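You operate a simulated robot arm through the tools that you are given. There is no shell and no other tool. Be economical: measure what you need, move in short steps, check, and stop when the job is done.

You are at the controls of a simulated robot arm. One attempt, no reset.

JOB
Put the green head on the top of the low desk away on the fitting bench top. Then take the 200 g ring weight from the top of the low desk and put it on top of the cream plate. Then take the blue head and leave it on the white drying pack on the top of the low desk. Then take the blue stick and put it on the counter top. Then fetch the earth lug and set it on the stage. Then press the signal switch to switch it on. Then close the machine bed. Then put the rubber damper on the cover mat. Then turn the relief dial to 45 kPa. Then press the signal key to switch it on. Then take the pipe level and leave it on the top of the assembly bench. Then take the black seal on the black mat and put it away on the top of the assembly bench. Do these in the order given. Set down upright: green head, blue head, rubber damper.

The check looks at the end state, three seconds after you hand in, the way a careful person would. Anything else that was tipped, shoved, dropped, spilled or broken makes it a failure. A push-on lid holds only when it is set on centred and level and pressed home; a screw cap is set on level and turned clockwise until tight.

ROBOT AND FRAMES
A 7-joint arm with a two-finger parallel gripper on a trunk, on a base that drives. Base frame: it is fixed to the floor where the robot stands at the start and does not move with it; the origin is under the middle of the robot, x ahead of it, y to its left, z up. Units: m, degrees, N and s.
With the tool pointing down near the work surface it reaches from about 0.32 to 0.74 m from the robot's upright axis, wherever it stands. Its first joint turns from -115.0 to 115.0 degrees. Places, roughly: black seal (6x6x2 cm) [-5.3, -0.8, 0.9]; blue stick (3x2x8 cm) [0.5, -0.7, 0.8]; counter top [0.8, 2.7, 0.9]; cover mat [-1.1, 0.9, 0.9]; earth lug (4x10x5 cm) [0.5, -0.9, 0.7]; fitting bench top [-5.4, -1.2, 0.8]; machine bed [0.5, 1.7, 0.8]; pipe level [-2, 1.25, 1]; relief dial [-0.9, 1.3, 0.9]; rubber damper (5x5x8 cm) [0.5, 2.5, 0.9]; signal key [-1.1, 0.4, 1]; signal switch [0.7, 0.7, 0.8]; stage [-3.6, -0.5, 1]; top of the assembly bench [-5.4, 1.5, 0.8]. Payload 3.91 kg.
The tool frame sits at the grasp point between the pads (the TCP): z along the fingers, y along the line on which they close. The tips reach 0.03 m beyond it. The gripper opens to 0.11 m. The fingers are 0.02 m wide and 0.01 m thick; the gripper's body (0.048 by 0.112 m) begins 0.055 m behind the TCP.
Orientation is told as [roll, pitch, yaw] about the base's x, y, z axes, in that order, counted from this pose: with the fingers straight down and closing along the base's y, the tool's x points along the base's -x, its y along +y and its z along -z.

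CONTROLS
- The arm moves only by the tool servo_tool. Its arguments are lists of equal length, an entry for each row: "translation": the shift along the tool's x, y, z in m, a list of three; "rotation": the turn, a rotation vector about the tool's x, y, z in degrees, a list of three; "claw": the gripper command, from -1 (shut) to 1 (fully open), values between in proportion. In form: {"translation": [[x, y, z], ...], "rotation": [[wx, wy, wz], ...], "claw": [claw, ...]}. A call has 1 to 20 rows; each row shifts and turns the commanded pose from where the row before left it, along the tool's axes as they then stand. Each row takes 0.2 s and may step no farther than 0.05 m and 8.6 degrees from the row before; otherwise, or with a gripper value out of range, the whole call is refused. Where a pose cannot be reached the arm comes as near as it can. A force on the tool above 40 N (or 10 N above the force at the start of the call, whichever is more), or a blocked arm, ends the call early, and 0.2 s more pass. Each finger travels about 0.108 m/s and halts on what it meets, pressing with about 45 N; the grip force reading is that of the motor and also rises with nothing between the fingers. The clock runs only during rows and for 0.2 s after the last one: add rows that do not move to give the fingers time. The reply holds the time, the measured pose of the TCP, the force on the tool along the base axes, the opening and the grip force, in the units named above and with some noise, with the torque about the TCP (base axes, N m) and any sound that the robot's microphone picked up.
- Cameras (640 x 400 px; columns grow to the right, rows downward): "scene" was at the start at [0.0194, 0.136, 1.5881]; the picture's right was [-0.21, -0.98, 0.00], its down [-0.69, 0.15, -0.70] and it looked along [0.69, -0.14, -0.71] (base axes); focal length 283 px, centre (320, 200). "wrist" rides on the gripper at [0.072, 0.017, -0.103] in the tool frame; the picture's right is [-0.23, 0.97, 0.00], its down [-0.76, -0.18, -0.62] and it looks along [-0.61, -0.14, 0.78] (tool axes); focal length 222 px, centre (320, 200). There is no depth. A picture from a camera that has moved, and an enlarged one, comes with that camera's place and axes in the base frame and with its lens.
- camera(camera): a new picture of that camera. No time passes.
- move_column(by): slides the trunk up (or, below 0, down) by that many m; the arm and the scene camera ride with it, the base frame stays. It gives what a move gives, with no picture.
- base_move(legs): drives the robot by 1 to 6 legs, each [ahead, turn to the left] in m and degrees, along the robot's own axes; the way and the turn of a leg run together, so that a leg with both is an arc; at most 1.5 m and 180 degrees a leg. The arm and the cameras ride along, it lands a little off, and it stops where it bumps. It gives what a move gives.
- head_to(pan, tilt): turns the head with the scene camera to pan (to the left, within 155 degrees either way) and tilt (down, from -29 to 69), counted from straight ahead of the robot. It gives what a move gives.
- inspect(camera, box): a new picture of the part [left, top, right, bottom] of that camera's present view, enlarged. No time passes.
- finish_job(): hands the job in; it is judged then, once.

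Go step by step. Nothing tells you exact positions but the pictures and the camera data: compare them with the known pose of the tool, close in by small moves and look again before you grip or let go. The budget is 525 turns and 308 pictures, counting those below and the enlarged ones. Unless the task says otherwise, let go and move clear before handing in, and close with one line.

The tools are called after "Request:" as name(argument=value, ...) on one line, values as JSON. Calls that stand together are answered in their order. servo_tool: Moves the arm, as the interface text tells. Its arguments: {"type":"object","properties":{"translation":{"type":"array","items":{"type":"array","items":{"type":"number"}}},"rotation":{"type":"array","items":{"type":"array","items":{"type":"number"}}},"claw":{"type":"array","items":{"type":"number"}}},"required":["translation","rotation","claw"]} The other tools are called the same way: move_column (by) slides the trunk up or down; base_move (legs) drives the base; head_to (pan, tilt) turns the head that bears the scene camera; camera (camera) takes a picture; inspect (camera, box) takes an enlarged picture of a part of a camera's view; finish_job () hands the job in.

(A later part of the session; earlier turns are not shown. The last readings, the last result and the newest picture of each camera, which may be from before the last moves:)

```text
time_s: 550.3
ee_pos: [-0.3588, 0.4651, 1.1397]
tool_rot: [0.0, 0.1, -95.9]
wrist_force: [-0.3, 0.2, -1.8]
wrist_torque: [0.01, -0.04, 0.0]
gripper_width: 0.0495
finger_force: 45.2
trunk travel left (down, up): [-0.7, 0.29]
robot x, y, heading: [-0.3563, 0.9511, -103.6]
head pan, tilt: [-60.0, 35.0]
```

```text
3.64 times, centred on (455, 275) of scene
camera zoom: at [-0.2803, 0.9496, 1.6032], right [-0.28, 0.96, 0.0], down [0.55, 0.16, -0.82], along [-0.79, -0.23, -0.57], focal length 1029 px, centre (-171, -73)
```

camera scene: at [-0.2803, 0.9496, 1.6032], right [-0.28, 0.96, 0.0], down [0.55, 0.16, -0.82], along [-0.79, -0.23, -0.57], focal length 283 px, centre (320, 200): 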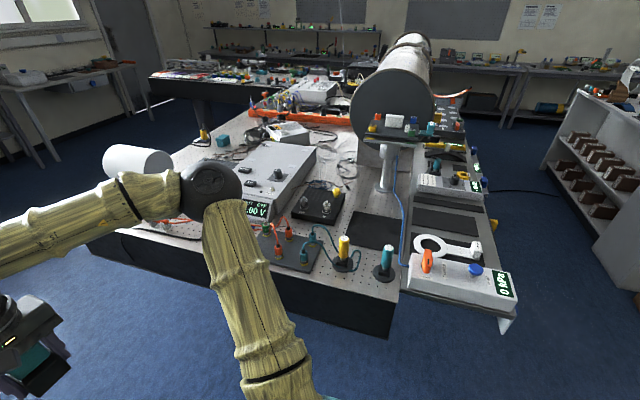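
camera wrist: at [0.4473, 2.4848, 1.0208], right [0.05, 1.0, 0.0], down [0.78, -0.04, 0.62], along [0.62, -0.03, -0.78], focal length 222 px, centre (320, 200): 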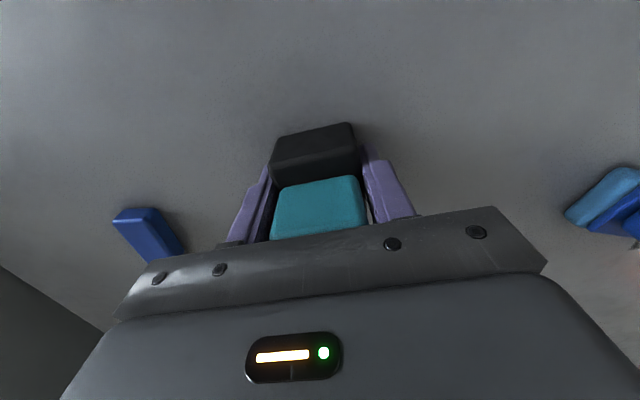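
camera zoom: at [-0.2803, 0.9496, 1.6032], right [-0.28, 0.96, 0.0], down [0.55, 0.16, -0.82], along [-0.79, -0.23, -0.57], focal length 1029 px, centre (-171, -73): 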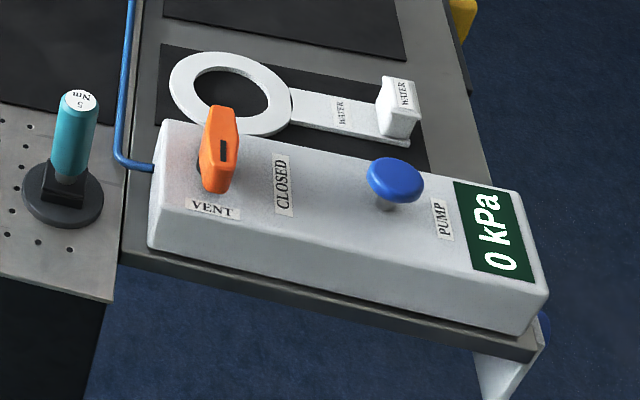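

The cover mat is at about (−1.11, 0.91), behind two standing torque drivers (tops ≈1.02). I'll turn to face the bench with the damper held high.

Request:
servo_tool(translation=[[0, 0, -0.04], [0, 0, -0.03], [0, 0, 0]], rotation=[[0, 0, 0], [0, 0, 0], [0, 0, 0]], claw=[-1, -1, -1])

Request:
base_move(legs=[[0, -76]])

Request:
head_to(pan=5, tilt=45)

Request:
camera(camera="scene")

Request:
camera(camera="wrist")

```text
time_s: 551.1
ee_pos: [-0.3583, 0.465, 1.2118]
tool_rot: [-0.1, 0.1, -95.8]
wrist_force: [-0.7, -0.8, -1.6]
wrist_torque: [0.03, 0.02, -0.03]
gripper_width: 0.0496
finger_force: 45.0
trunk travel left (down, up): [-0.7, 0.29]
robot x, y, heading: [-0.3609, 0.9543, -103.6]
head pan, tilt: [-60.0, 35.0]
```

```text
time_s: 554.8
ee_pos: [-0.8329, 0.8501, 1.2104]
tool_rot: [0.0, 0.1, -173.6]
wrist_force: [-0.3, 0.7, -2.2]
wrist_torque: [0.02, -0.01, -0.01]
gripper_width: 0.0494
finger_force: 45.3
trunk travel left (down, up): [-0.7, 0.29]
robot x, y, heading: [-0.3574, 0.9533, 178.5]
head pan, tilt: [-60.0, 35.0]
```

```text
time_s: 556.2
ee_pos: [-0.8328, 0.8496, 1.2099]
tool_rot: [-0.2, 0.0, -173.6]
wrist_force: [0.8, 0.1, -1.0]
wrist_torque: [0.0, 0.0, 0.0]
gripper_width: 0.0496
finger_force: 44.9
trunk travel left (down, up): [-0.7, 0.29]
robot x, y, heading: [-0.3612, 0.9516, 178.6]
head pan, tilt: [5.0, 45.0]
```

```text
140 pictures are left
camera scene: at [-0.3843, 0.7932, 1.5884], right [-0.06, 1.0, 0.0], down [0.71, 0.04, -0.71], along [-0.71, -0.04, -0.71], focal length 283 px, centre (320, 200)
```

scene: 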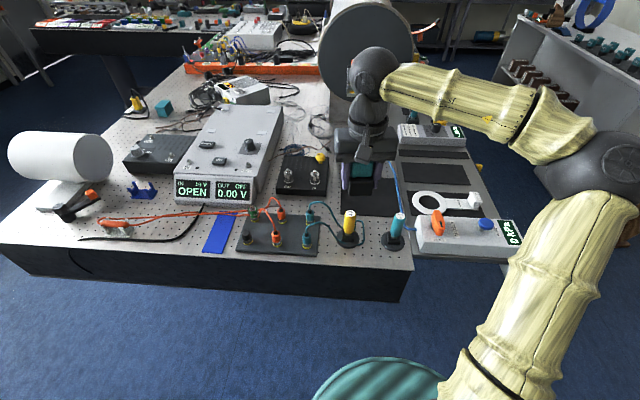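

```text
139 pictures are left
camera wrist: at [-0.7595, 0.8411, 1.3135], right [-0.12, -0.99, 0.0], down [-0.78, 0.09, 0.62], along [-0.62, 0.07, -0.78], focal length 222 px, centre (320, 200)
```

wrist: 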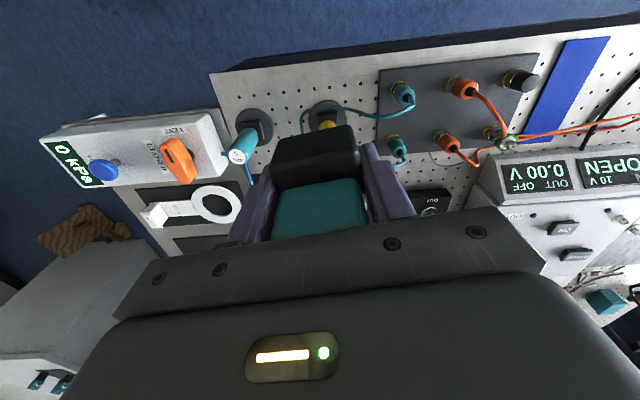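

I'll move 8 cm closer, then extend over the mat at height.

Request:
base_move(legs=[[0.08, 0]])

Request:
servo_tool(translation=[[-0.038, -0.0163, 0], [-0.038, -0.0163, 0], [-0.038, -0.0163, 0], [-0.038, -0.0163, 0], [-0.038, -0.0163, 0], [0, 0, 0]], rotation=[[0, 0, 0], [0, 0, 0], [0, 0, 0], [0, 0, 0], [0, 0, 0], [0, 0, 0]], claw=[-1, -1, -1, -1, -1, -1])

Request:
camera(camera="scene")

Request:
camera(camera="wrist")

```text
time_s: 557.2
ee_pos: [-0.9136, 0.85, 1.2114]
tool_rot: [0.0, 0.1, -173.5]
wrist_force: [-0.2, 0.1, -1.7]
wrist_torque: [0.01, -0.02, -0.02]
gripper_width: 0.0496
finger_force: 44.7
trunk travel left (down, up): [-0.7, 0.29]
robot x, y, heading: [-0.4365, 0.9535, 178.3]
head pan, tilt: [5.0, 45.0]
```

```text
time_s: 558.6
ee_pos: [-1.1083, 0.9103, 1.2106]
tool_rot: [-0.2, 0.1, -173.6]
wrist_force: [0.0, 0.1, -1.3]
wrist_torque: [-0.01, -0.02, 0.01]
gripper_width: 0.0497
finger_force: 44.8
trunk travel left (down, up): [-0.7, 0.29]
robot x, y, heading: [-0.4383, 0.9547, 178.7]
head pan, tilt: [5.0, 45.0]
```

```text
138 pictures are left
camera scene: at [-0.4628, 0.7956, 1.5885], right [-0.06, 1.0, 0.0], down [0.71, 0.04, -0.71], along [-0.71, -0.04, -0.71], focal length 283 px, centre (320, 200)
```

scene: 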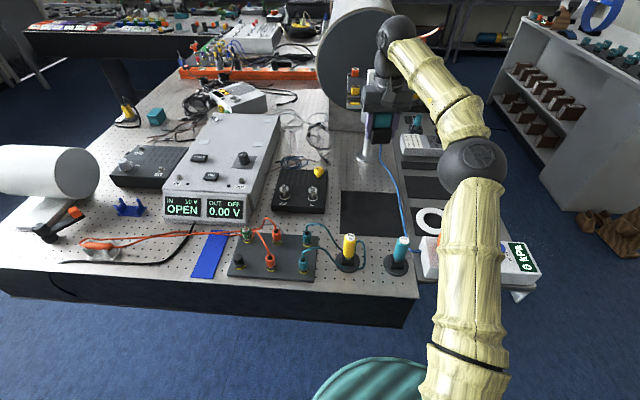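

```text
137 pictures are left
camera wrist: at [-1.0335, 0.902, 1.3133], right [-0.12, -0.99, 0.0], down [-0.78, 0.09, 0.62], along [-0.62, 0.07, -0.78], focal length 222 px, centre (320, 200)
```

wrist: 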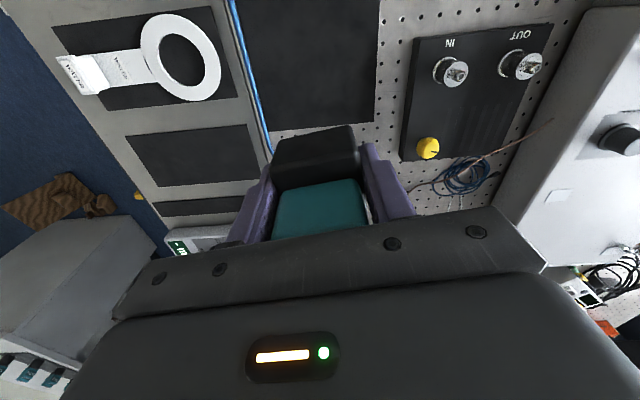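

The damper is over the mat (x −1.2…−1.0, y 0.83…1.01). I'll descend to z 1.0 and check.

Request:
servo_tool(translation=[[0, 0, 0.045], [0, 0, 0.045], [0, 0, 0.045], [0, 0, 0.045], [0, 0, 0.03], [0, 0, 0]], rotation=[[0, 0, 0], [0, 0, 0], [0, 0, 0], [0, 0, 0], [0, 0, 0], [0, 0, 0]], claw=[-1, -1, -1, -1, -1, -1])

Request:
inspect(camera="scene", box=[280, 100, 440, 260])

Request:
camera(camera="wrist")

```text
time_s: 560.0
ee_pos: [-1.1125, 0.909, 1.0012]
tool_rot: [-0.1, 0.1, -173.5]
wrist_force: [-0.6, -0.4, -1.3]
wrist_torque: [0.01, 0.0, -0.02]
gripper_width: 0.0495
finger_force: 45.0
trunk travel left (down, up): [-0.7, 0.29]
robot x, y, heading: [-0.4399, 0.9508, 178.3]
head pan, tilt: [5.0, 45.0]
```

```text
2.50 times, centred on (360, 180) of scene
camera zoom: at [-0.4632, 0.7951, 1.5884], right [-0.06, 1.0, 0.0], down [0.71, 0.04, -0.71], along [-0.71, -0.04, -0.71], focal length 708 px, centre (220, 250)
```

zoom: 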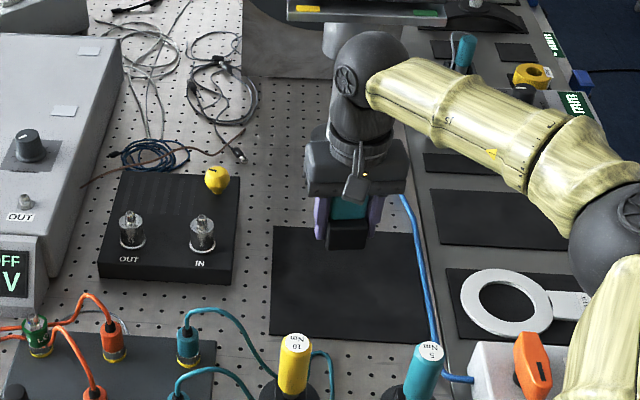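

```text
135 pictures are left
camera wrist: at [-1.0383, 0.9015, 1.1047], right [-0.12, -0.99, 0.0], down [-0.78, 0.09, 0.62], along [-0.62, 0.07, -0.78], focal length 222 px, centre (320, 200)
```

wrist: 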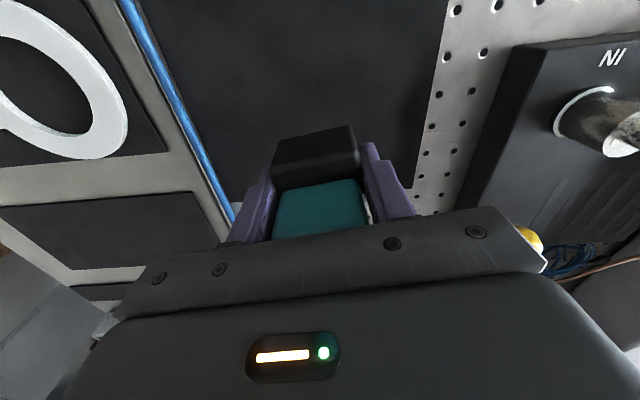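

Above the mat with room on all sides. I'll lower with care to contact.

Request:
servo_tool(translation=[[0.012, -0.002, 0.025], [0, 0, 0.012], [0, 0, 0.005], [0, 0, 0.003], [0, 0, 0.003], [0, 0, 0]], rotation=[[0, 0, 0], [0, 0, 0], [0, 0, 0], [0, 0, 0], [0, 0, 0], [0, 0, 0]], claw=[-1, -1, -1, -1, -1, -1])

```text
time_s: 561.3
ee_pos: [-1.0996, 0.9141, 0.9616]
tool_rot: [0.1, -0.5, -173.6]
wrist_force: [7.5, 1.9, 12.9]
wrist_torque: [0.05, -0.58, 0.05]
gripper_width: 0.0496
finger_force: 44.7
trunk travel left (down, up): [-0.7, 0.29]
robot x, y, heading: [-0.4397, 0.953, 178.5]
head pan, tilt: [5.0, 45.0]
stopped in row 6: the force on the tool passed its limit (the readings are from after the stop); the commanded pose is now the measured one
```

Contact. I'll level, ease up 2 mm, check, and release.

Request:
servo_tool(translation=[[0, 0, -0.003], [0, 0, 0]], rotation=[[0, 0.5, 0], [0, 0, 0]], claw=[-1, -1])

```text
time_s: 561.9
ee_pos: [-1.102, 0.9141, 0.9593]
tool_rot: [0.0, -0.1, -173.6]
wrist_force: [1.4, -0.1, -0.1]
wrist_torque: [-0.04, -0.01, 0.05]
gripper_width: 0.0495
finger_force: 45.0
trunk travel left (down, up): [-0.7, 0.29]
robot x, y, heading: [-0.4393, 0.9521, 178.3]
head pan, tilt: [5.0, 45.0]
```

Request:
servo_tool(translation=[[0, 0, 0.001], [0, 0, 0], [0, 0, 0], [0, 0, 0], [0, 0, -0.03], [0, 0, -0.045], [0, 0, -0.045], [0, 0, -0.045], [0, 0, -0.045], [0, 0, -0.045], [0, 0, 0]], rotation=[[0, 0, 0], [0, 0, 0], [0, 0, 0], [0, 0, 0], [0, 0, 0], [0, 0, 0], [0, 0, 0], [0, 0, 0], [0, 0, 0], [0, 0, 0], [0, 0, 0]], claw=[-1, 0.5, 0.5, 0.5, 0.5, 0.5, 0.5, 0.5, 0.5, 0.5, 0.5])

Request:
inspect(camera="scene", box=[280, 100, 440, 260])

Request:
camera(camera="wrist")

```text
time_s: 564.3
ee_pos: [-1.1013, 0.9132, 1.2155]
tool_rot: [0.0, 0.1, -173.6]
wrist_force: [0.2, 0.0, 0.0]
wrist_torque: [0.0, -0.02, 0.01]
gripper_width: 0.0826
finger_force: 0.1
trunk travel left (down, up): [-0.7, 0.29]
robot x, y, heading: [-0.4343, 0.9566, 178.5]
head pan, tilt: [5.0, 45.0]
```

```text
2.50 times, centred on (360, 180) of scene
camera zoom: at [-0.4636, 0.7954, 1.5884], right [-0.06, 1.0, 0.0], down [0.71, 0.04, -0.71], along [-0.71, -0.04, -0.71], focal length 708 px, centre (220, 250)
```

zoom: 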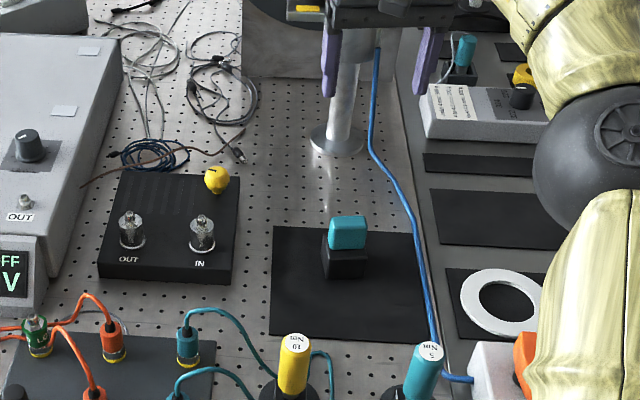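

```text
133 pictures are left
camera wrist: at [-1.0275, 0.9053, 1.3181], right [-0.12, -0.99, 0.0], down [-0.78, 0.09, 0.62], along [-0.62, 0.07, -0.78], focal length 222 px, centre (320, 200)
```

wrist: 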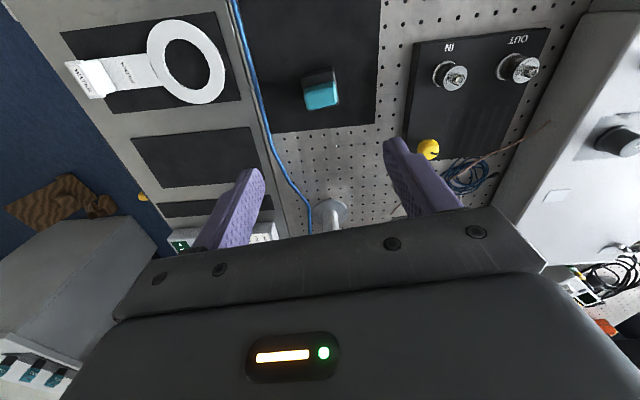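

The damper stands upright on the cover mat. Next is the relief dial; I'll retract the arm and look closely at the kPa device.

Request:
servo_tool(translation=[[0.045, 0, 0], [0.045, 0, 0], [0.045, 0, 0], [0.045, 0, 0], [0, 0, 0]], rotation=[[0, 0, 0], [0, 0, 0], [0, 0, 0], [0, 0, 0], [0, 0, 0]], claw=[-1, -1, -1, -1, -1])

Request:
base_move(legs=[[-0.2, 0], [0, -90], [0.45, 0], [0, 90]])

Request:
head_to(pan=15, tilt=40)

Request:
camera(camera="scene")

```text
time_s: 565.5
ee_pos: [-0.9246, 0.9329, 1.2174]
tool_rot: [0.0, 0.2, -173.6]
wrist_force: [-0.4, 0.8, -0.7]
wrist_torque: [-0.01, 0.0, -0.02]
gripper_width: 0.0
finger_force: 38.2
trunk travel left (down, up): [-0.7, 0.29]
robot x, y, heading: [-0.4368, 0.9558, 178.8]
head pan, tilt: [5.0, 45.0]
```

```text
time_s: 576.9
ee_pos: [-0.7403, 1.3854, 1.2174]
tool_rot: [0.0, 0.1, -173.7]
wrist_force: [0.2, -1.7, 0.1]
wrist_torque: [0.01, 0.01, -0.02]
gripper_width: 0.0
finger_force: 37.5
trunk travel left (down, up): [-0.7, 0.29]
robot x, y, heading: [-0.2483, 1.4095, 178.7]
head pan, tilt: [5.0, 45.0]
```

```text
time_s: 577.6
ee_pos: [-0.7412, 1.3868, 1.2181]
tool_rot: [-0.1, 0.1, -173.6]
wrist_force: [0.5, -0.2, -0.5]
wrist_torque: [0.03, -0.01, 0.01]
gripper_width: 0.0
finger_force: 37.7
trunk travel left (down, up): [-0.7, 0.29]
robot x, y, heading: [-0.2538, 1.4068, 178.5]
head pan, tilt: [15.0, 40.0]
```

```text
132 pictures are left
camera scene: at [-0.2815, 1.2332, 1.5956], right [-0.23, 0.97, 0.0], down [0.63, 0.15, -0.77], along [-0.74, -0.18, -0.64], focal length 283 px, centre (320, 200)
```

scene: 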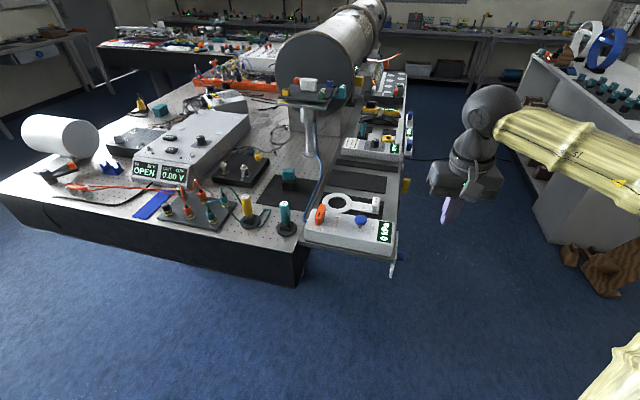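

Request:
inspect(camera="scene", box=[290, 170, 430, 290])

Request:
inspect(camera="scene", box=[320, 60, 430, 170])

```text
3.33 times, centred on (360, 230) of scene
camera zoom: at [-0.2815, 1.2332, 1.5956], right [-0.23, 0.97, 0.0], down [0.63, 0.15, -0.77], along [-0.74, -0.18, -0.64], focal length 944 px, centre (187, 100)
```

zoom: 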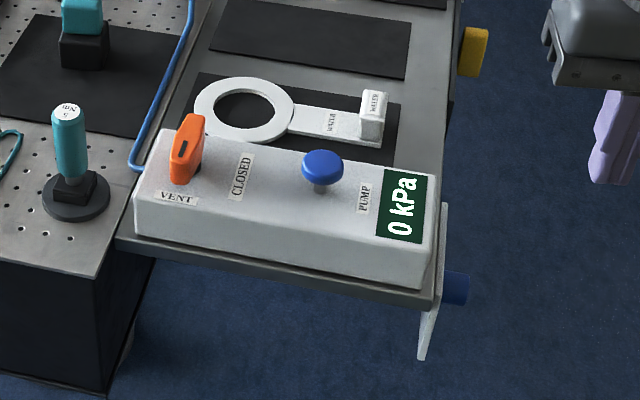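

```text
3.64 times, centred on (375, 115) of scene
camera zoom: at [-0.2815, 1.2332, 1.5956], right [-0.23, 0.97, 0.0], down [0.63, 0.15, -0.77], along [-0.74, -0.18, -0.64], focal length 1029 px, centre (120, 509)
```

zoom: 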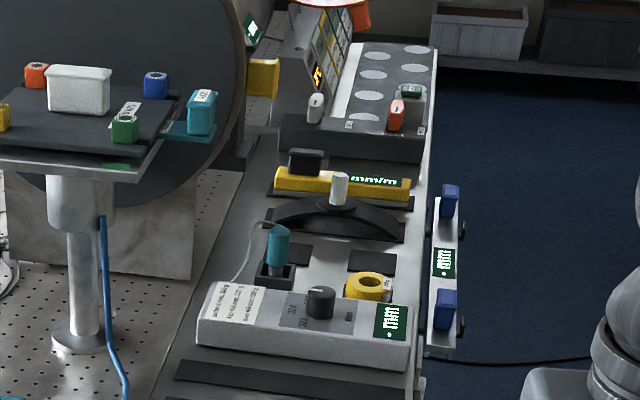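

There's a blue knob on a white panel on the bench's +y end at about (−0.9, 1.37, 0.85); that should be the relief dial. I'll drive round to face it.

Request:
base_move(legs=[[0, -65], [0.85, 0], [0, 157]])

Request:
head_to(pan=0, tilt=40)

Request:
camera(camera="scene")

```text
time_s: 591.3
ee_pos: [-0.5604, 1.6924, 1.2181]
tool_rot: [0.0, 0.1, -84.7]
wrist_force: [-0.2, 1.1, -0.1]
wrist_torque: [0.01, -0.01, 0.03]
gripper_width: 0.0
finger_force: 37.8
trunk travel left (down, up): [-0.7, 0.29]
robot x, y, heading: [-0.569, 2.18, -92.4]
head pan, tilt: [15.0, 40.0]
```

```text
time_s: 592.0
ee_pos: [-0.5593, 1.6913, 1.217]
tool_rot: [0.0, 0.1, -84.7]
wrist_force: [-0.7, 0.2, -0.1]
wrist_torque: [-0.02, 0.05, 0.01]
gripper_width: 0.0
finger_force: 37.8
trunk travel left (down, up): [-0.7, 0.29]
robot x, y, heading: [-0.5713, 2.1826, -92.6]
head pan, tilt: [0.0, 40.0]
```

```text
129 pictures are left
camera scene: at [-0.4217, 2.1482, 1.5956], right [-1.0, 0.04, 0.0], down [0.03, 0.64, -0.77], along [-0.03, -0.77, -0.64], focal length 283 px, centre (320, 200)
```

scene: 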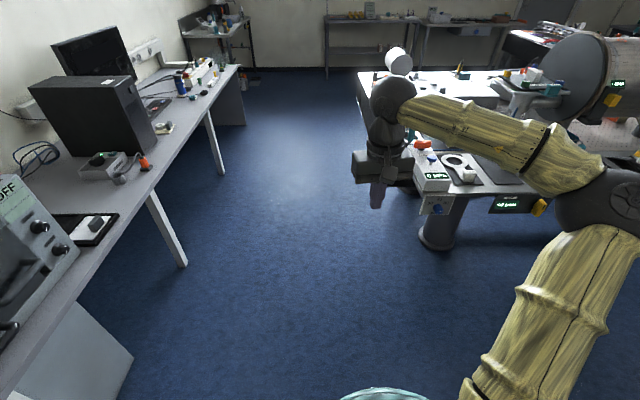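

Request:
inspect(camera="scene", box=[390, 130, 560, 250])

```text
3.33 times, centred on (475, 190) of scene
camera zoom: at [-0.4217, 2.1482, 1.5956], right [-1.0, 0.04, 0.0], down [0.03, 0.64, -0.77], along [-0.03, -0.77, -0.64], focal length 944 px, centre (-197, 233)
```

zoom: 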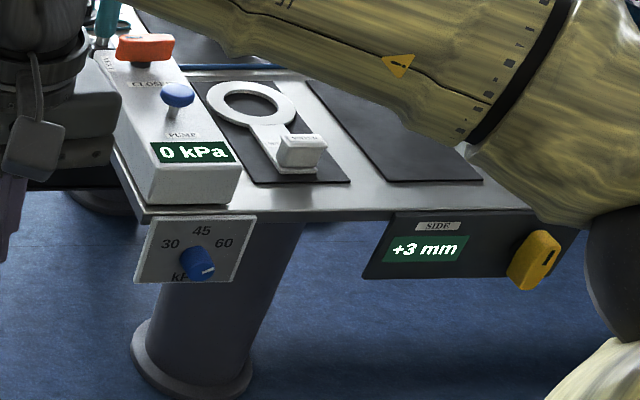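

The relief dial has marks 30/45/60 kPa, with a blue pointer knob facing +y at about (−0.895, 1.37, 0.89). I'll line up the robot in front of it.

Request:
base_move(legs=[[0, -87], [0.33, 0], [0, 90]])

Request:
head_to(pan=0, tilt=45)

Request:
camera(camera="scene")

```text
time_s: 601.8
ee_pos: [-0.8575, 1.689, 1.2177]
tool_rot: [-0.1, 0.1, -80.6]
wrist_force: [0.1, 0.1, 0.8]
wrist_torque: [-0.02, 0.01, 0.02]
gripper_width: 0.0
finger_force: 37.4
trunk travel left (down, up): [-0.7, 0.29]
robot x, y, heading: [-0.9085, 2.1731, -87.9]
head pan, tilt: [0.0, 40.0]
```

```text
time_s: 602.5
ee_pos: [-0.8569, 1.6879, 1.2174]
tool_rot: [0.0, 0.1, -80.5]
wrist_force: [0.3, 0.5, 0.3]
wrist_torque: [0.02, -0.01, -0.01]
gripper_width: 0.0
finger_force: 37.9
trunk travel left (down, up): [-0.7, 0.29]
robot x, y, heading: [-0.9059, 2.1703, -88.2]
head pan, tilt: [0.0, 45.0]
```

```text
127 pictures are left
camera scene: at [-0.7535, 2.1573, 1.5884], right [-1.0, -0.03, 0.0], down [-0.02, 0.71, -0.71], along [0.02, -0.71, -0.71], focal length 283 px, centre (320, 200)
```

scene: 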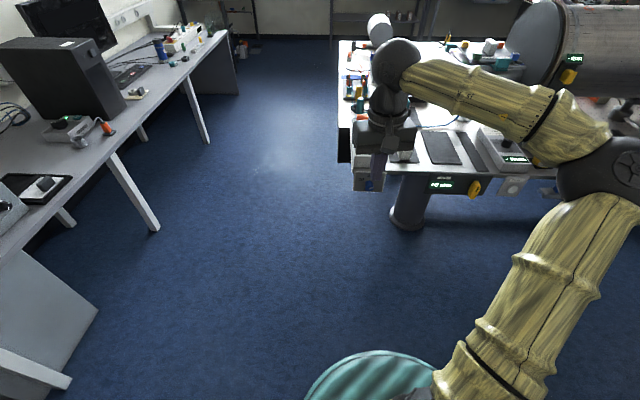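

I'll set yaw to −90° and tilt the hand forward to horizontal in place.

Request:
servo_tool(translation=[[0, 0, 0], [0, 0, 0], [0, 0, 0], [0, 0, 0], [0, 0, 0], [0, 0, 0], [0, 0, 0], [0, 0, 0], [0, 0, 0], [0, 0, 0], [0, 0, 0], [0, 0, 0], [0, 0, 0], [0, 0, 0]], rotation=[[0, 0, 4.75], [0, 0, 4.75], [0, -8.2, 0], [0, -8.2, 0], [0, -8.2, 0], [0, -8.2, 0], [0, -8.2, 0], [0, -8.2, 0], [0, -8.2, 0], [0, -8.2, 0], [0, -8.2, 0], [0, -8.2, 0], [0, -8, 0], [0, 0, 0]], claw=[0, 0, 0, 0, 0, 0, 0, 0, 0, 0, 0, 0, 0, 0])

Request:
camera(camera="wrist")

Request:
camera(camera="scene")

```text
time_s: 605.5
ee_pos: [-0.8511, 1.6575, 1.2344]
tool_rot: [7.9, -89.8, -97.8]
wrist_force: [-0.3, -0.1, 0.1]
wrist_torque: [0.02, 0.01, -0.01]
gripper_width: 0.0551
finger_force: 0.0
out of reach, approached as far as the arm can: row 12, 13
trunk travel left (down, up): [-0.7, 0.29]
robot x, y, heading: [-0.9071, 2.1714, -88.3]
head pan, tilt: [0.0, 45.0]
```

```text
126 pictures are left
camera wrist: at [-0.835, 1.7621, 1.1611], right [0.97, 0.0, 0.23], down [-0.18, 0.62, 0.76], along [-0.14, -0.78, 0.61], focal length 222 px, centre (320, 200)
```

wrist: 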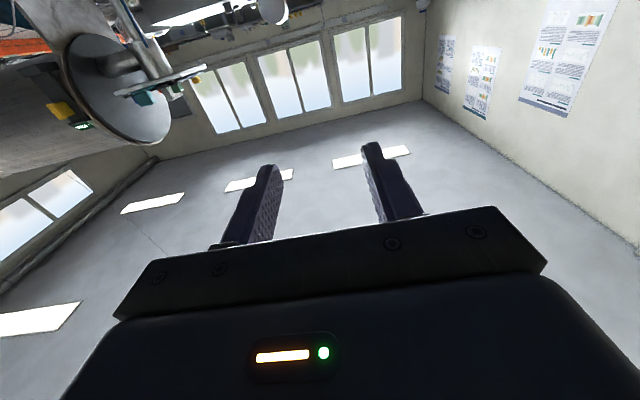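

```text
125 pictures are left
camera scene: at [-0.7539, 2.1575, 1.5884], right [-1.0, -0.03, 0.0], down [-0.02, 0.71, -0.71], along [0.02, -0.71, -0.71], focal length 283 px, centre (320, 200)
```

scene: 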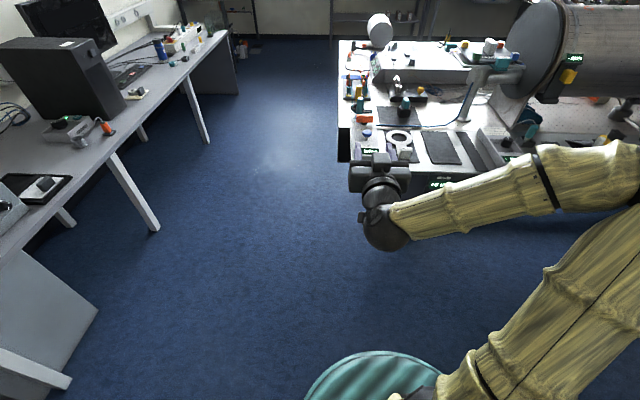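

The hand is horizontal, facing the dial. I'll lower it to dial height and align laterally, staying 10+ cm away.

Request:
servo_tool(translation=[[0.04, -0.009, 0], [0.04, -0.009, 0], [0.04, -0.009, 0], [0.04, -0.009, 0], [0.04, -0.009, 0], [0.04, -0.009, 0], [0.04, 0, 0], [0.04, 0, 0], [0.02, 0, 0], [0, 0, 0]], rotation=[[0, 0, 0], [0, 0, 0], [0, 0, 0], [0, 0, 0], [0, 0, 0], [0, 0, 0], [0, 0, 0], [0, 0, 0], [0, 0, 0], [0, 0, 0]], claw=[0, 0, 0, 0, 0, 0, 0, 0, 0, 0])

Request:
camera(camera="wrist")

Request:
camera(camera="scene")

```text
time_s: 607.6
ee_pos: [-0.9025, 1.6285, 0.9033]
tool_rot: [-22.5, -90.0, -67.4]
wrist_force: [0.0, 0.0, -0.8]
wrist_torque: [-0.02, 0.04, 0.03]
gripper_width: 0.0551
finger_force: 0.1
out of reach, approached as far as the arm can: row 1, 2, 3
trunk travel left (down, up): [-0.7, 0.29]
robot x, y, heading: [-0.9042, 2.1773, -87.9]
head pan, tilt: [0.0, 45.0]
```

```text
124 pictures are left
camera wrist: at [-0.8855, 1.7315, 0.8289], right [0.97, 0.0, 0.23], down [-0.18, 0.62, 0.76], along [-0.14, -0.78, 0.61], focal length 222 px, centre (320, 200)
```

wrist: 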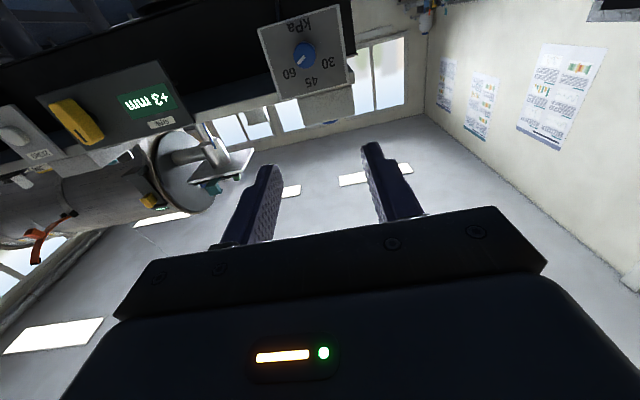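

```text
123 pictures are left
camera scene: at [-0.7535, 2.1573, 1.5884], right [-1.0, -0.03, 0.0], down [-0.02, 0.71, -0.71], along [0.02, -0.71, -0.71], focal length 283 px, centre (320, 200)
```

scene: 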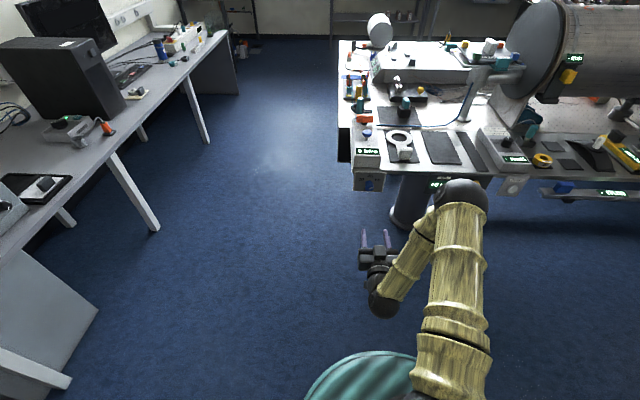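

The wrist camera sees the dial (picture is upside down). I'll zoom.

Request:
inspect(camera="wrist", box=[240, 0, 370, 110])

Request:
inspect(camera="scene", box=[330, 140, 420, 210])

```text
3.64 times, centred on (305, 55) of wrist
camera zoom: at [-0.8855, 1.7315, 0.8289], right [0.97, 0.0, 0.23], down [-0.18, 0.62, 0.76], along [-0.14, -0.78, 0.61], focal length 808 px, centre (374, 727)
```

zoom: 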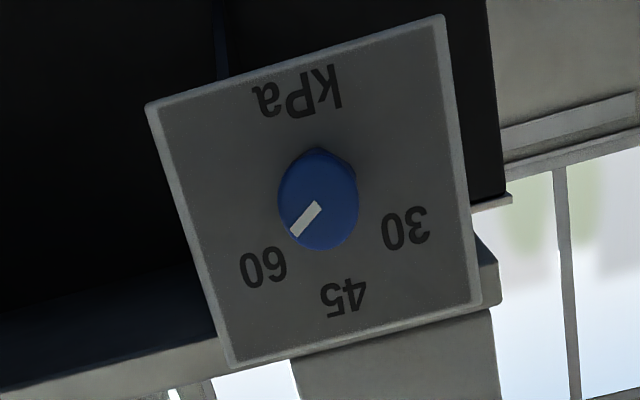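

```text
5.71 times, centred on (375, 175) of scene
camera zoom: at [-0.7535, 2.1573, 1.5884], right [-1.0, -0.03, 0.0], down [-0.02, 0.71, -0.71], along [0.02, -0.71, -0.71], focal length 1618 px, centre (6, 343)
```

zoom: 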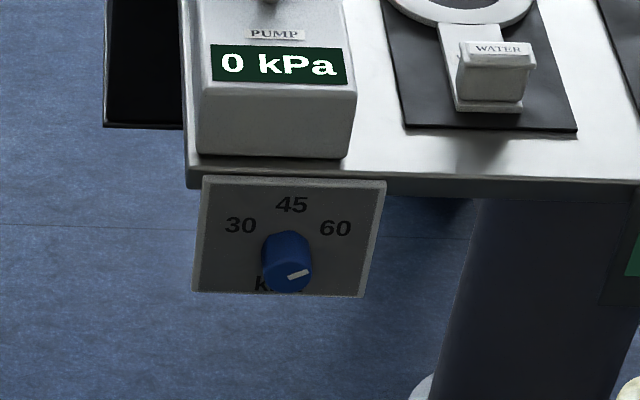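

The pointer is at 60 and must turn 60° anticlockwise (seen from the front) to 45. The knob face triangulates to (−0.917, 1.356, 0.861). I'll align and approach to about 1.45.

Request:
servo_tool(translation=[[0.0212, -0.0072, 0], [0.0211, -0.0073, 0], [0, 0, 0.045], [0, 0, 0.045], [0, 0, 0.045], [0, 0, 0.045], [0, 0, 0]], rotation=[[0, 0, 0], [0, 0, 0], [0, 0, 0], [0, 0, 0], [0, 0, 0], [0, 0, 0], [0, 0, 0]], claw=[0, 0, 0, 0, 0, 0, 0])

Request:
camera(camera="wrist")

Request:
inspect(camera="scene", box=[330, 140, 450, 240])

```text
time_s: 609.2
ee_pos: [-0.9129, 1.4491, 0.8646]
tool_rot: [3.5, -89.9, -93.4]
wrist_force: [0.4, 0.1, -0.3]
wrist_torque: [-0.02, -0.01, 0.01]
gripper_width: 0.0552
finger_force: 0.0
trunk travel left (down, up): [-0.7, 0.29]
robot x, y, heading: [-0.9066, 2.1732, -88.1]
head pan, tilt: [0.0, 45.0]
```

```text
120 pictures are left
camera wrist: at [-0.8962, 1.5518, 0.7911], right [0.97, 0.0, 0.23], down [-0.18, 0.62, 0.76], along [-0.14, -0.78, 0.61], focal length 222 px, centre (320, 200)
```

wrist: 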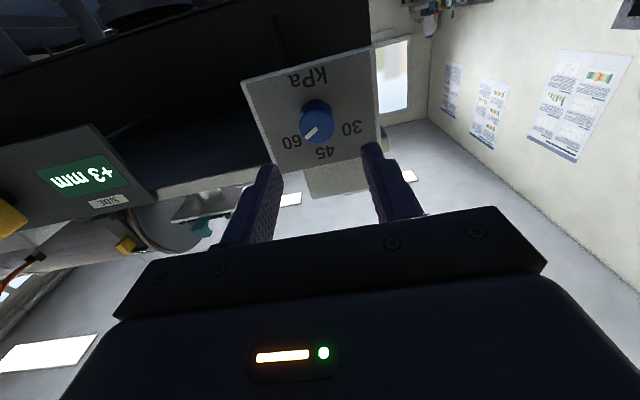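

```text
4.00 times, centred on (390, 190) of scene
camera zoom: at [-0.7535, 2.1573, 1.5884], right [-1.0, -0.03, 0.0], down [-0.02, 0.71, -0.71], along [0.02, -0.71, -0.71], focal length 1132 px, centre (40, 240)
```

zoom: 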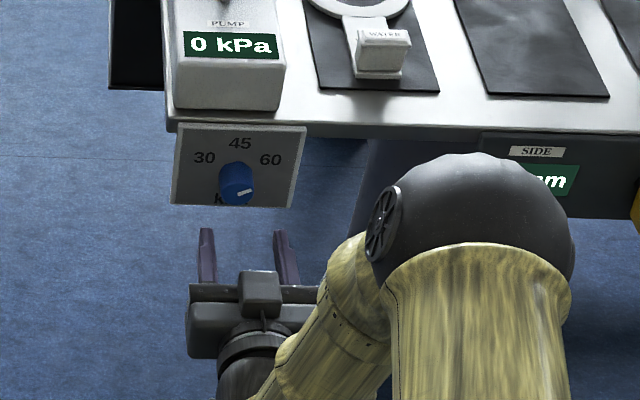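

Well aligned. I'll advance 4 cm and check.

Request:
servo_tool(translation=[[0, -0.003, 0.02], [0, 0, 0.02], [0, 0, 0]], rotation=[[0, 0, 0], [0, 0, 0], [0, 0, 0]], claw=[0, 0, 0])

Request:
inspect(camera="wrist", box=[220, 80, 420, 220])

Request:
inspect(camera="scene", box=[330, 140, 450, 240])

```text
time_s: 610.0
ee_pos: [-0.9175, 1.4068, 0.8606]
tool_rot: [-8.5, -90.0, -81.3]
wrist_force: [-0.2, 0.0, 0.2]
wrist_torque: [-0.02, 0.01, -0.02]
gripper_width: 0.0553
finger_force: 0.1
trunk travel left (down, up): [-0.7, 0.29]
robot x, y, heading: [-0.9094, 2.1749, -88.3]
head pan, tilt: [0.0, 45.0]
```

```text
2.86 times, centred on (320, 150) of wrist
camera zoom: at [-0.9004, 1.5108, 0.7877], right [0.97, 0.0, 0.23], down [-0.18, 0.62, 0.76], along [-0.14, -0.78, 0.61], focal length 635 px, centre (320, 343)
```

zoom: 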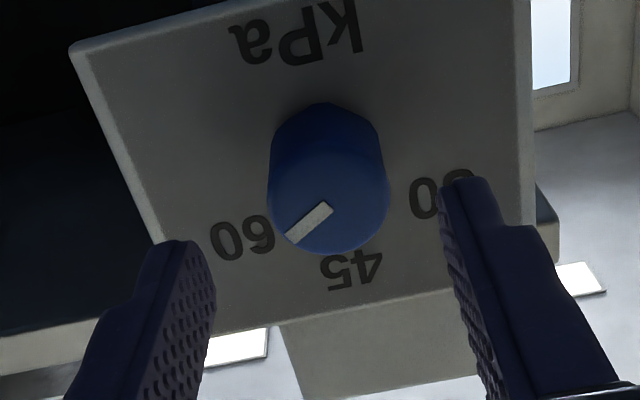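

```text
4.00 times, centred on (390, 190) of scene
camera zoom: at [-0.7535, 2.1573, 1.5884], right [-1.0, -0.03, 0.0], down [-0.02, 0.71, -0.71], along [0.02, -0.71, -0.71], focal length 1132 px, centre (40, 240)
```

zoom: 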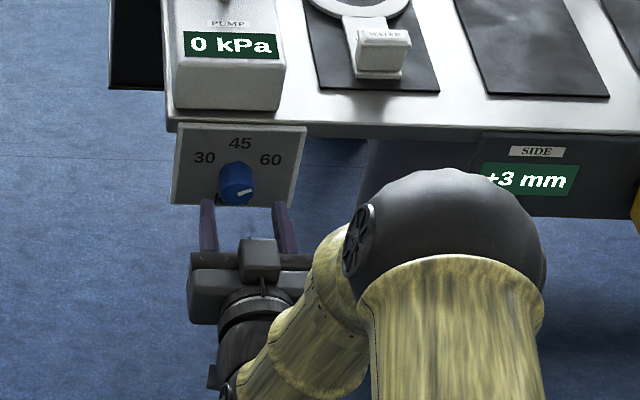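

Aligned within 2 mm. I'll pre-rotate +30°, advance onto the knob, and close.

Request:
servo_tool(translation=[[0, 0.002, 0], [0, 0, 0], [0, 0, 0], [0, 0, 0], [0, 0, 0.012], [0, 0, 0.012], [0, 0, 0.008], [0, 0, 0]], rotation=[[0, 0, 7.5], [0, 0, 7.5], [0, 0, 7.5], [0, 0, 7.5], [0, 0, 0], [0, 0, 0], [0, 0, 0], [0, 0, 0]], claw=[0, 0, 0, 0, 0, 0, 0, 0])

Request:
inspect(camera="wrist", box=[220, 80, 420, 220])

Request:
inspect(camera="scene", box=[330, 140, 450, 240])

```text
time_s: 611.9
ee_pos: [-0.9156, 1.377, 0.8586]
tool_rot: [89.8, -59.9, -179.9]
wrist_force: [0.6, -0.8, 0.0]
wrist_torque: [0.0, 0.0, -0.02]
gripper_width: 0.0548
finger_force: 0.0
trunk travel left (down, up): [-0.7, 0.29]
robot x, y, heading: [-0.9003, 2.1754, -88.0]
head pan, tilt: [0.0, 45.0]
```

```text
2.86 times, centred on (320, 150) of wrist
camera zoom: at [-0.8642, 1.4804, 0.8043], right [0.73, 0.0, 0.68], down [-0.54, 0.62, 0.57], along [-0.43, -0.78, 0.45], focal length 635 px, centre (320, 343)
```

zoom: 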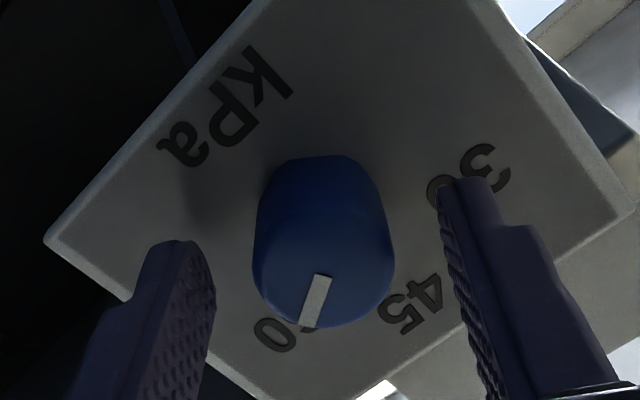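

```text
4.00 times, centred on (390, 190) of scene
camera zoom: at [-0.7535, 2.1572, 1.5884], right [-1.0, -0.03, 0.0], down [-0.02, 0.71, -0.71], along [0.02, -0.71, -0.71], focal length 1132 px, centre (40, 240)
```

zoom: 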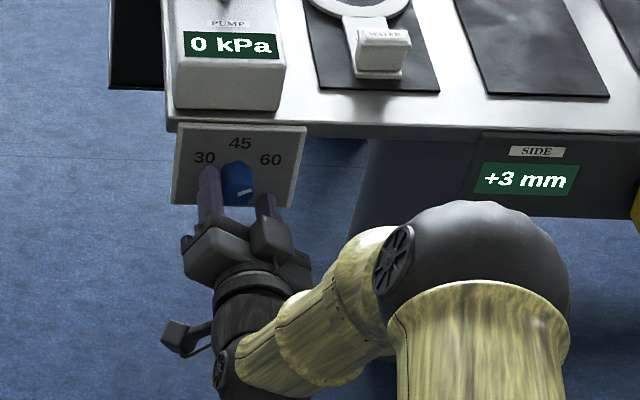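

The tips just overlap the knob. I'll advance 1 cm more and close on it.

Request:
servo_tool(translation=[[0, 0, 0.006], [0, 0, 0.004], [0, 0, 0], [0, 0, 0], [0, 0, 0]], rotation=[[0, 0, 0], [0, 0, 0], [0, 0, 0], [0, 0, 0], [0, 0, 0]], claw=[0, 0, -1, -1, -1])

Request:
inspect(camera="wrist", box=[220, 80, 420, 220])

```text
time_s: 613.0
ee_pos: [-0.915, 1.3641, 0.8587]
tool_rot: [90.1, -60.1, -179.8]
wrist_force: [4.7, -3.5, 4.8]
wrist_torque: [1.0, -0.02, -0.04]
gripper_width: 0.0313
finger_force: 45.1
trunk travel left (down, up): [-0.7, 0.29]
robot x, y, heading: [-0.9077, 2.1747, -88.2]
head pan, tilt: [0.0, 45.0]
```

```text
2.86 times, centred on (320, 150) of wrist
camera zoom: at [-0.8642, 1.4679, 0.8043], right [0.73, 0.0, 0.68], down [-0.54, 0.62, 0.57], along [-0.42, -0.78, 0.45], focal length 635 px, centre (320, 343)
```

zoom: 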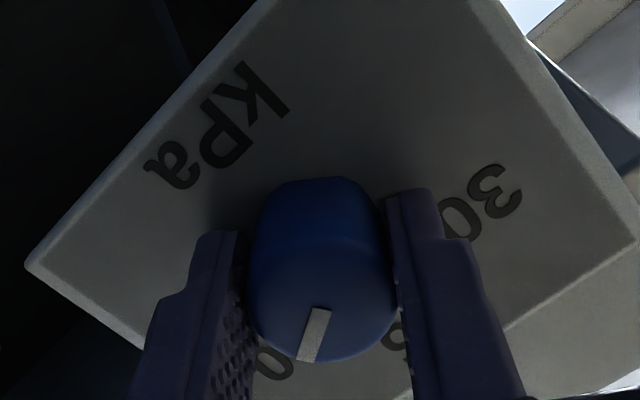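

The knob is gripped. I'll turn −60° about the tool axis.

Request:
servo_tool(translation=[[0, 0, 0], [0, 0, 0], [0, 0, 0], [0, 0, 0], [0, 0, 0], [0, 0, 0], [0, 0, 0], [0, 0, 0], [0, 0, 0]], rotation=[[0, 0, -7.5], [0, 0, -7.5], [0, 0, -7.5], [0, 0, -7.5], [0, 0, -7.5], [0, 0, -7.5], [0, 0, -7.5], [0, 0, -7.5], [0, 0, 0]], claw=[-1, -1, -1, -1, -1, -1, -1, -1, -1])

Request:
inspect(camera="wrist", box=[220, 80, 420, 220])

Request:
inspect(camera="scene", box=[360, 150, 430, 210])

```text
time_s: 615.0
ee_pos: [-0.9148, 1.3637, 0.8604]
tool_rot: [-90.2, -60.0, 0.3]
wrist_force: [5.5, -19.5, 14.8]
wrist_torque: [-0.28, -0.02, -0.34]
gripper_width: 0.0312
finger_force: 44.7
trunk travel left (down, up): [-0.7, 0.29]
robot x, y, heading: [-0.9053, 2.176, -88.1]
head pan, tilt: [0.0, 45.0]
```

```text
2.86 times, centred on (320, 150) of wrist
camera zoom: at [-0.9374, 1.4679, 0.7872], right [0.96, 0.0, -0.29], down [0.23, 0.62, 0.75], along [0.18, -0.78, 0.6], focal length 635 px, centre (320, 343)
```

zoom: 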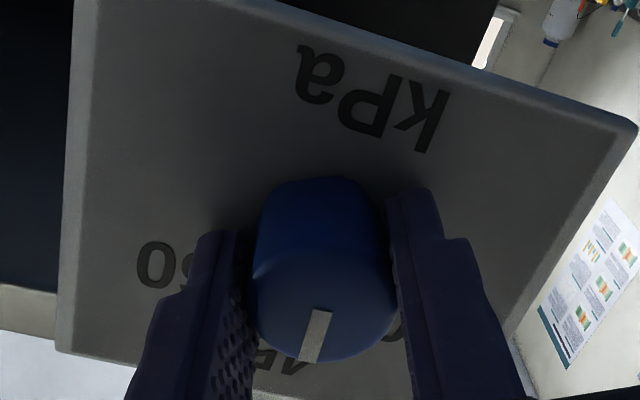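

```text
6.67 times, centred on (395, 180) of scene
camera zoom: at [-0.7527, 2.1568, 1.5883], right [-1.0, -0.03, 0.0], down [-0.02, 0.71, -0.71], along [0.02, -0.71, -0.71], focal length 1887 px, centre (-180, 333)
```

zoom: 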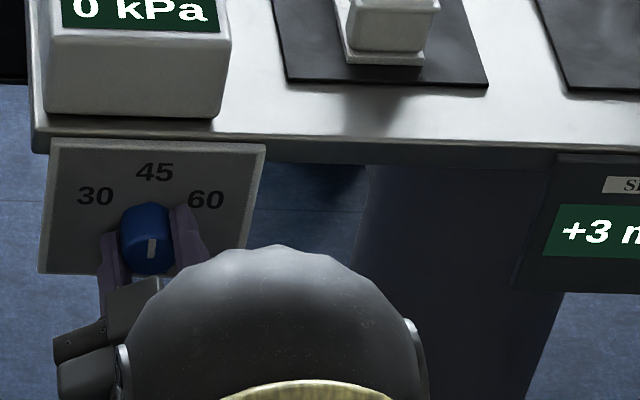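

The pointer now looks vertical, toward 45. I'll release, back off, and verify.

Request:
servo_tool(translation=[[0, 0, 0], [0, 0, 0], [0, 0, -0.015], [0, 0, -0.02], [0, 0, -0.03], [0, 0, -0.03], [0, 0, 0]], rotation=[[0, 0, 0], [0, 0, 0], [0, 0, 0], [0, 0, 0], [0, 0, 0], [0, 0, 0], [0, 0, 0]], claw=[0, 0, 0, 0, 0, 0, 0])

Request:
inspect(camera="wrist", box=[220, 60, 420, 200])

Request:
inspect(camera="scene", box=[350, 150, 400, 200])

```text
time_s: 616.6
ee_pos: [-0.9167, 1.4607, 0.8593]
tool_rot: [-89.9, -60.0, -0.1]
wrist_force: [-0.6, 0.5, -0.3]
wrist_torque: [-0.03, -0.02, 0.02]
gripper_width: 0.0553
finger_force: 0.0
trunk travel left (down, up): [-0.7, 0.29]
robot x, y, heading: [-0.9092, 2.1728, -88.2]
head pan, tilt: [0.0, 45.0]
```

```text
2.86 times, centred on (320, 130) of wrist
camera zoom: at [-0.9386, 1.5649, 0.7874], right [0.96, 0.0, -0.29], down [0.23, 0.62, 0.75], along [0.18, -0.78, 0.6], focal length 635 px, centre (320, 400)
```

zoom: 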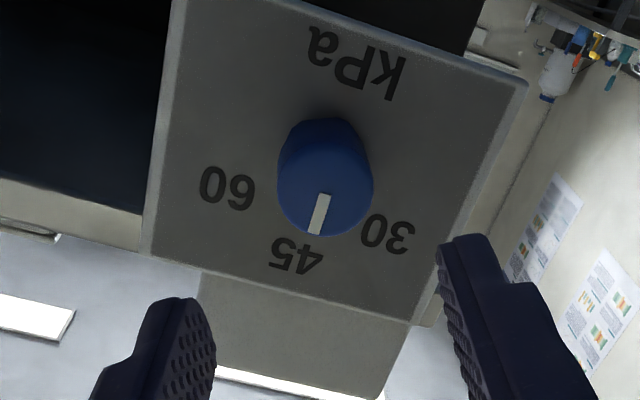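

```text
8.00 times, centred on (375, 175) of scene
camera zoom: at [-0.7535, 2.1572, 1.5884], right [-1.0, -0.03, 0.0], down [-0.02, 0.71, -0.71], along [0.02, -0.71, -0.71], focal length 2265 px, centre (-120, 400)
```

zoom: 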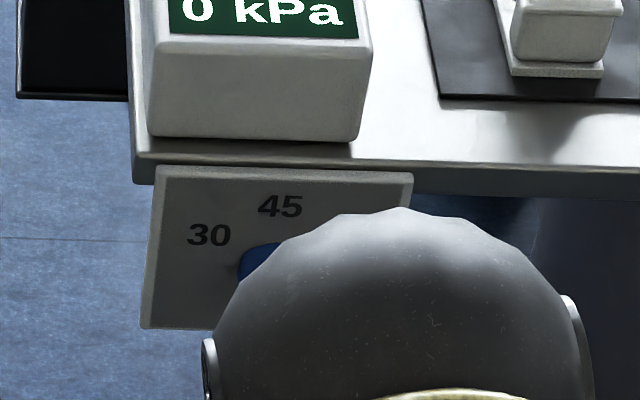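

The pointer is at 45 within a few degrees. I'll back away and check more precisely with a clear scene view.

Request:
servo_tool(translation=[[0, 0, -0.045], [0, 0, -0.045], [0, 0, -0.045], [0, 0, -0.045], [0, 0, 0]], rotation=[[0, 0, 7.5], [0, 0, 7.5], [0, 0, 7.5], [0, 0, 7.5], [0, 0, 0]], claw=[0, 0, 0, 0, 0])

Request:
inspect(camera="wrist", box=[240, 0, 370, 110])

Request:
inspect(camera="scene", box=[350, 150, 400, 200])

```text
time_s: 617.9
ee_pos: [-0.9123, 1.6385, 0.8609]
tool_rot: [-88.5, -90.0, -1.3]
wrist_force: [0.4, -0.6, 0.7]
wrist_torque: [-0.01, 0.0, -0.06]
gripper_width: 0.055
finger_force: 0.0
trunk travel left (down, up): [-0.7, 0.29]
robot x, y, heading: [-0.907, 2.1747, -88.2]
head pan, tilt: [0.0, 45.0]
```

```text
3.64 times, centred on (305, 55) of wrist
camera zoom: at [-0.8955, 1.7431, 0.7871], right [0.97, 0.0, 0.23], down [-0.18, 0.62, 0.76], along [-0.14, -0.78, 0.61], focal length 808 px, centre (374, 727)
```

zoom: 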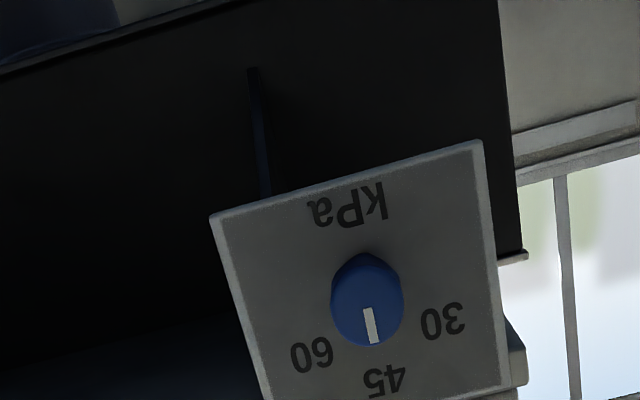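

```text
8.00 times, centred on (375, 175) of scene
camera zoom: at [-0.7504, 2.1567, 1.5881], right [-1.0, -0.03, 0.0], down [-0.03, 0.71, -0.71], along [0.02, -0.71, -0.71], focal length 2265 px, centre (-120, 400)
```

zoom: 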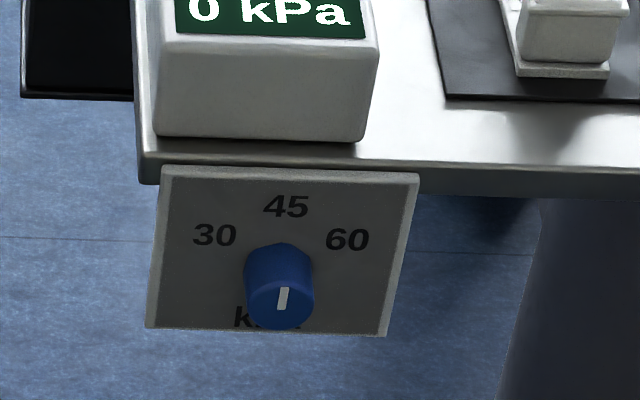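

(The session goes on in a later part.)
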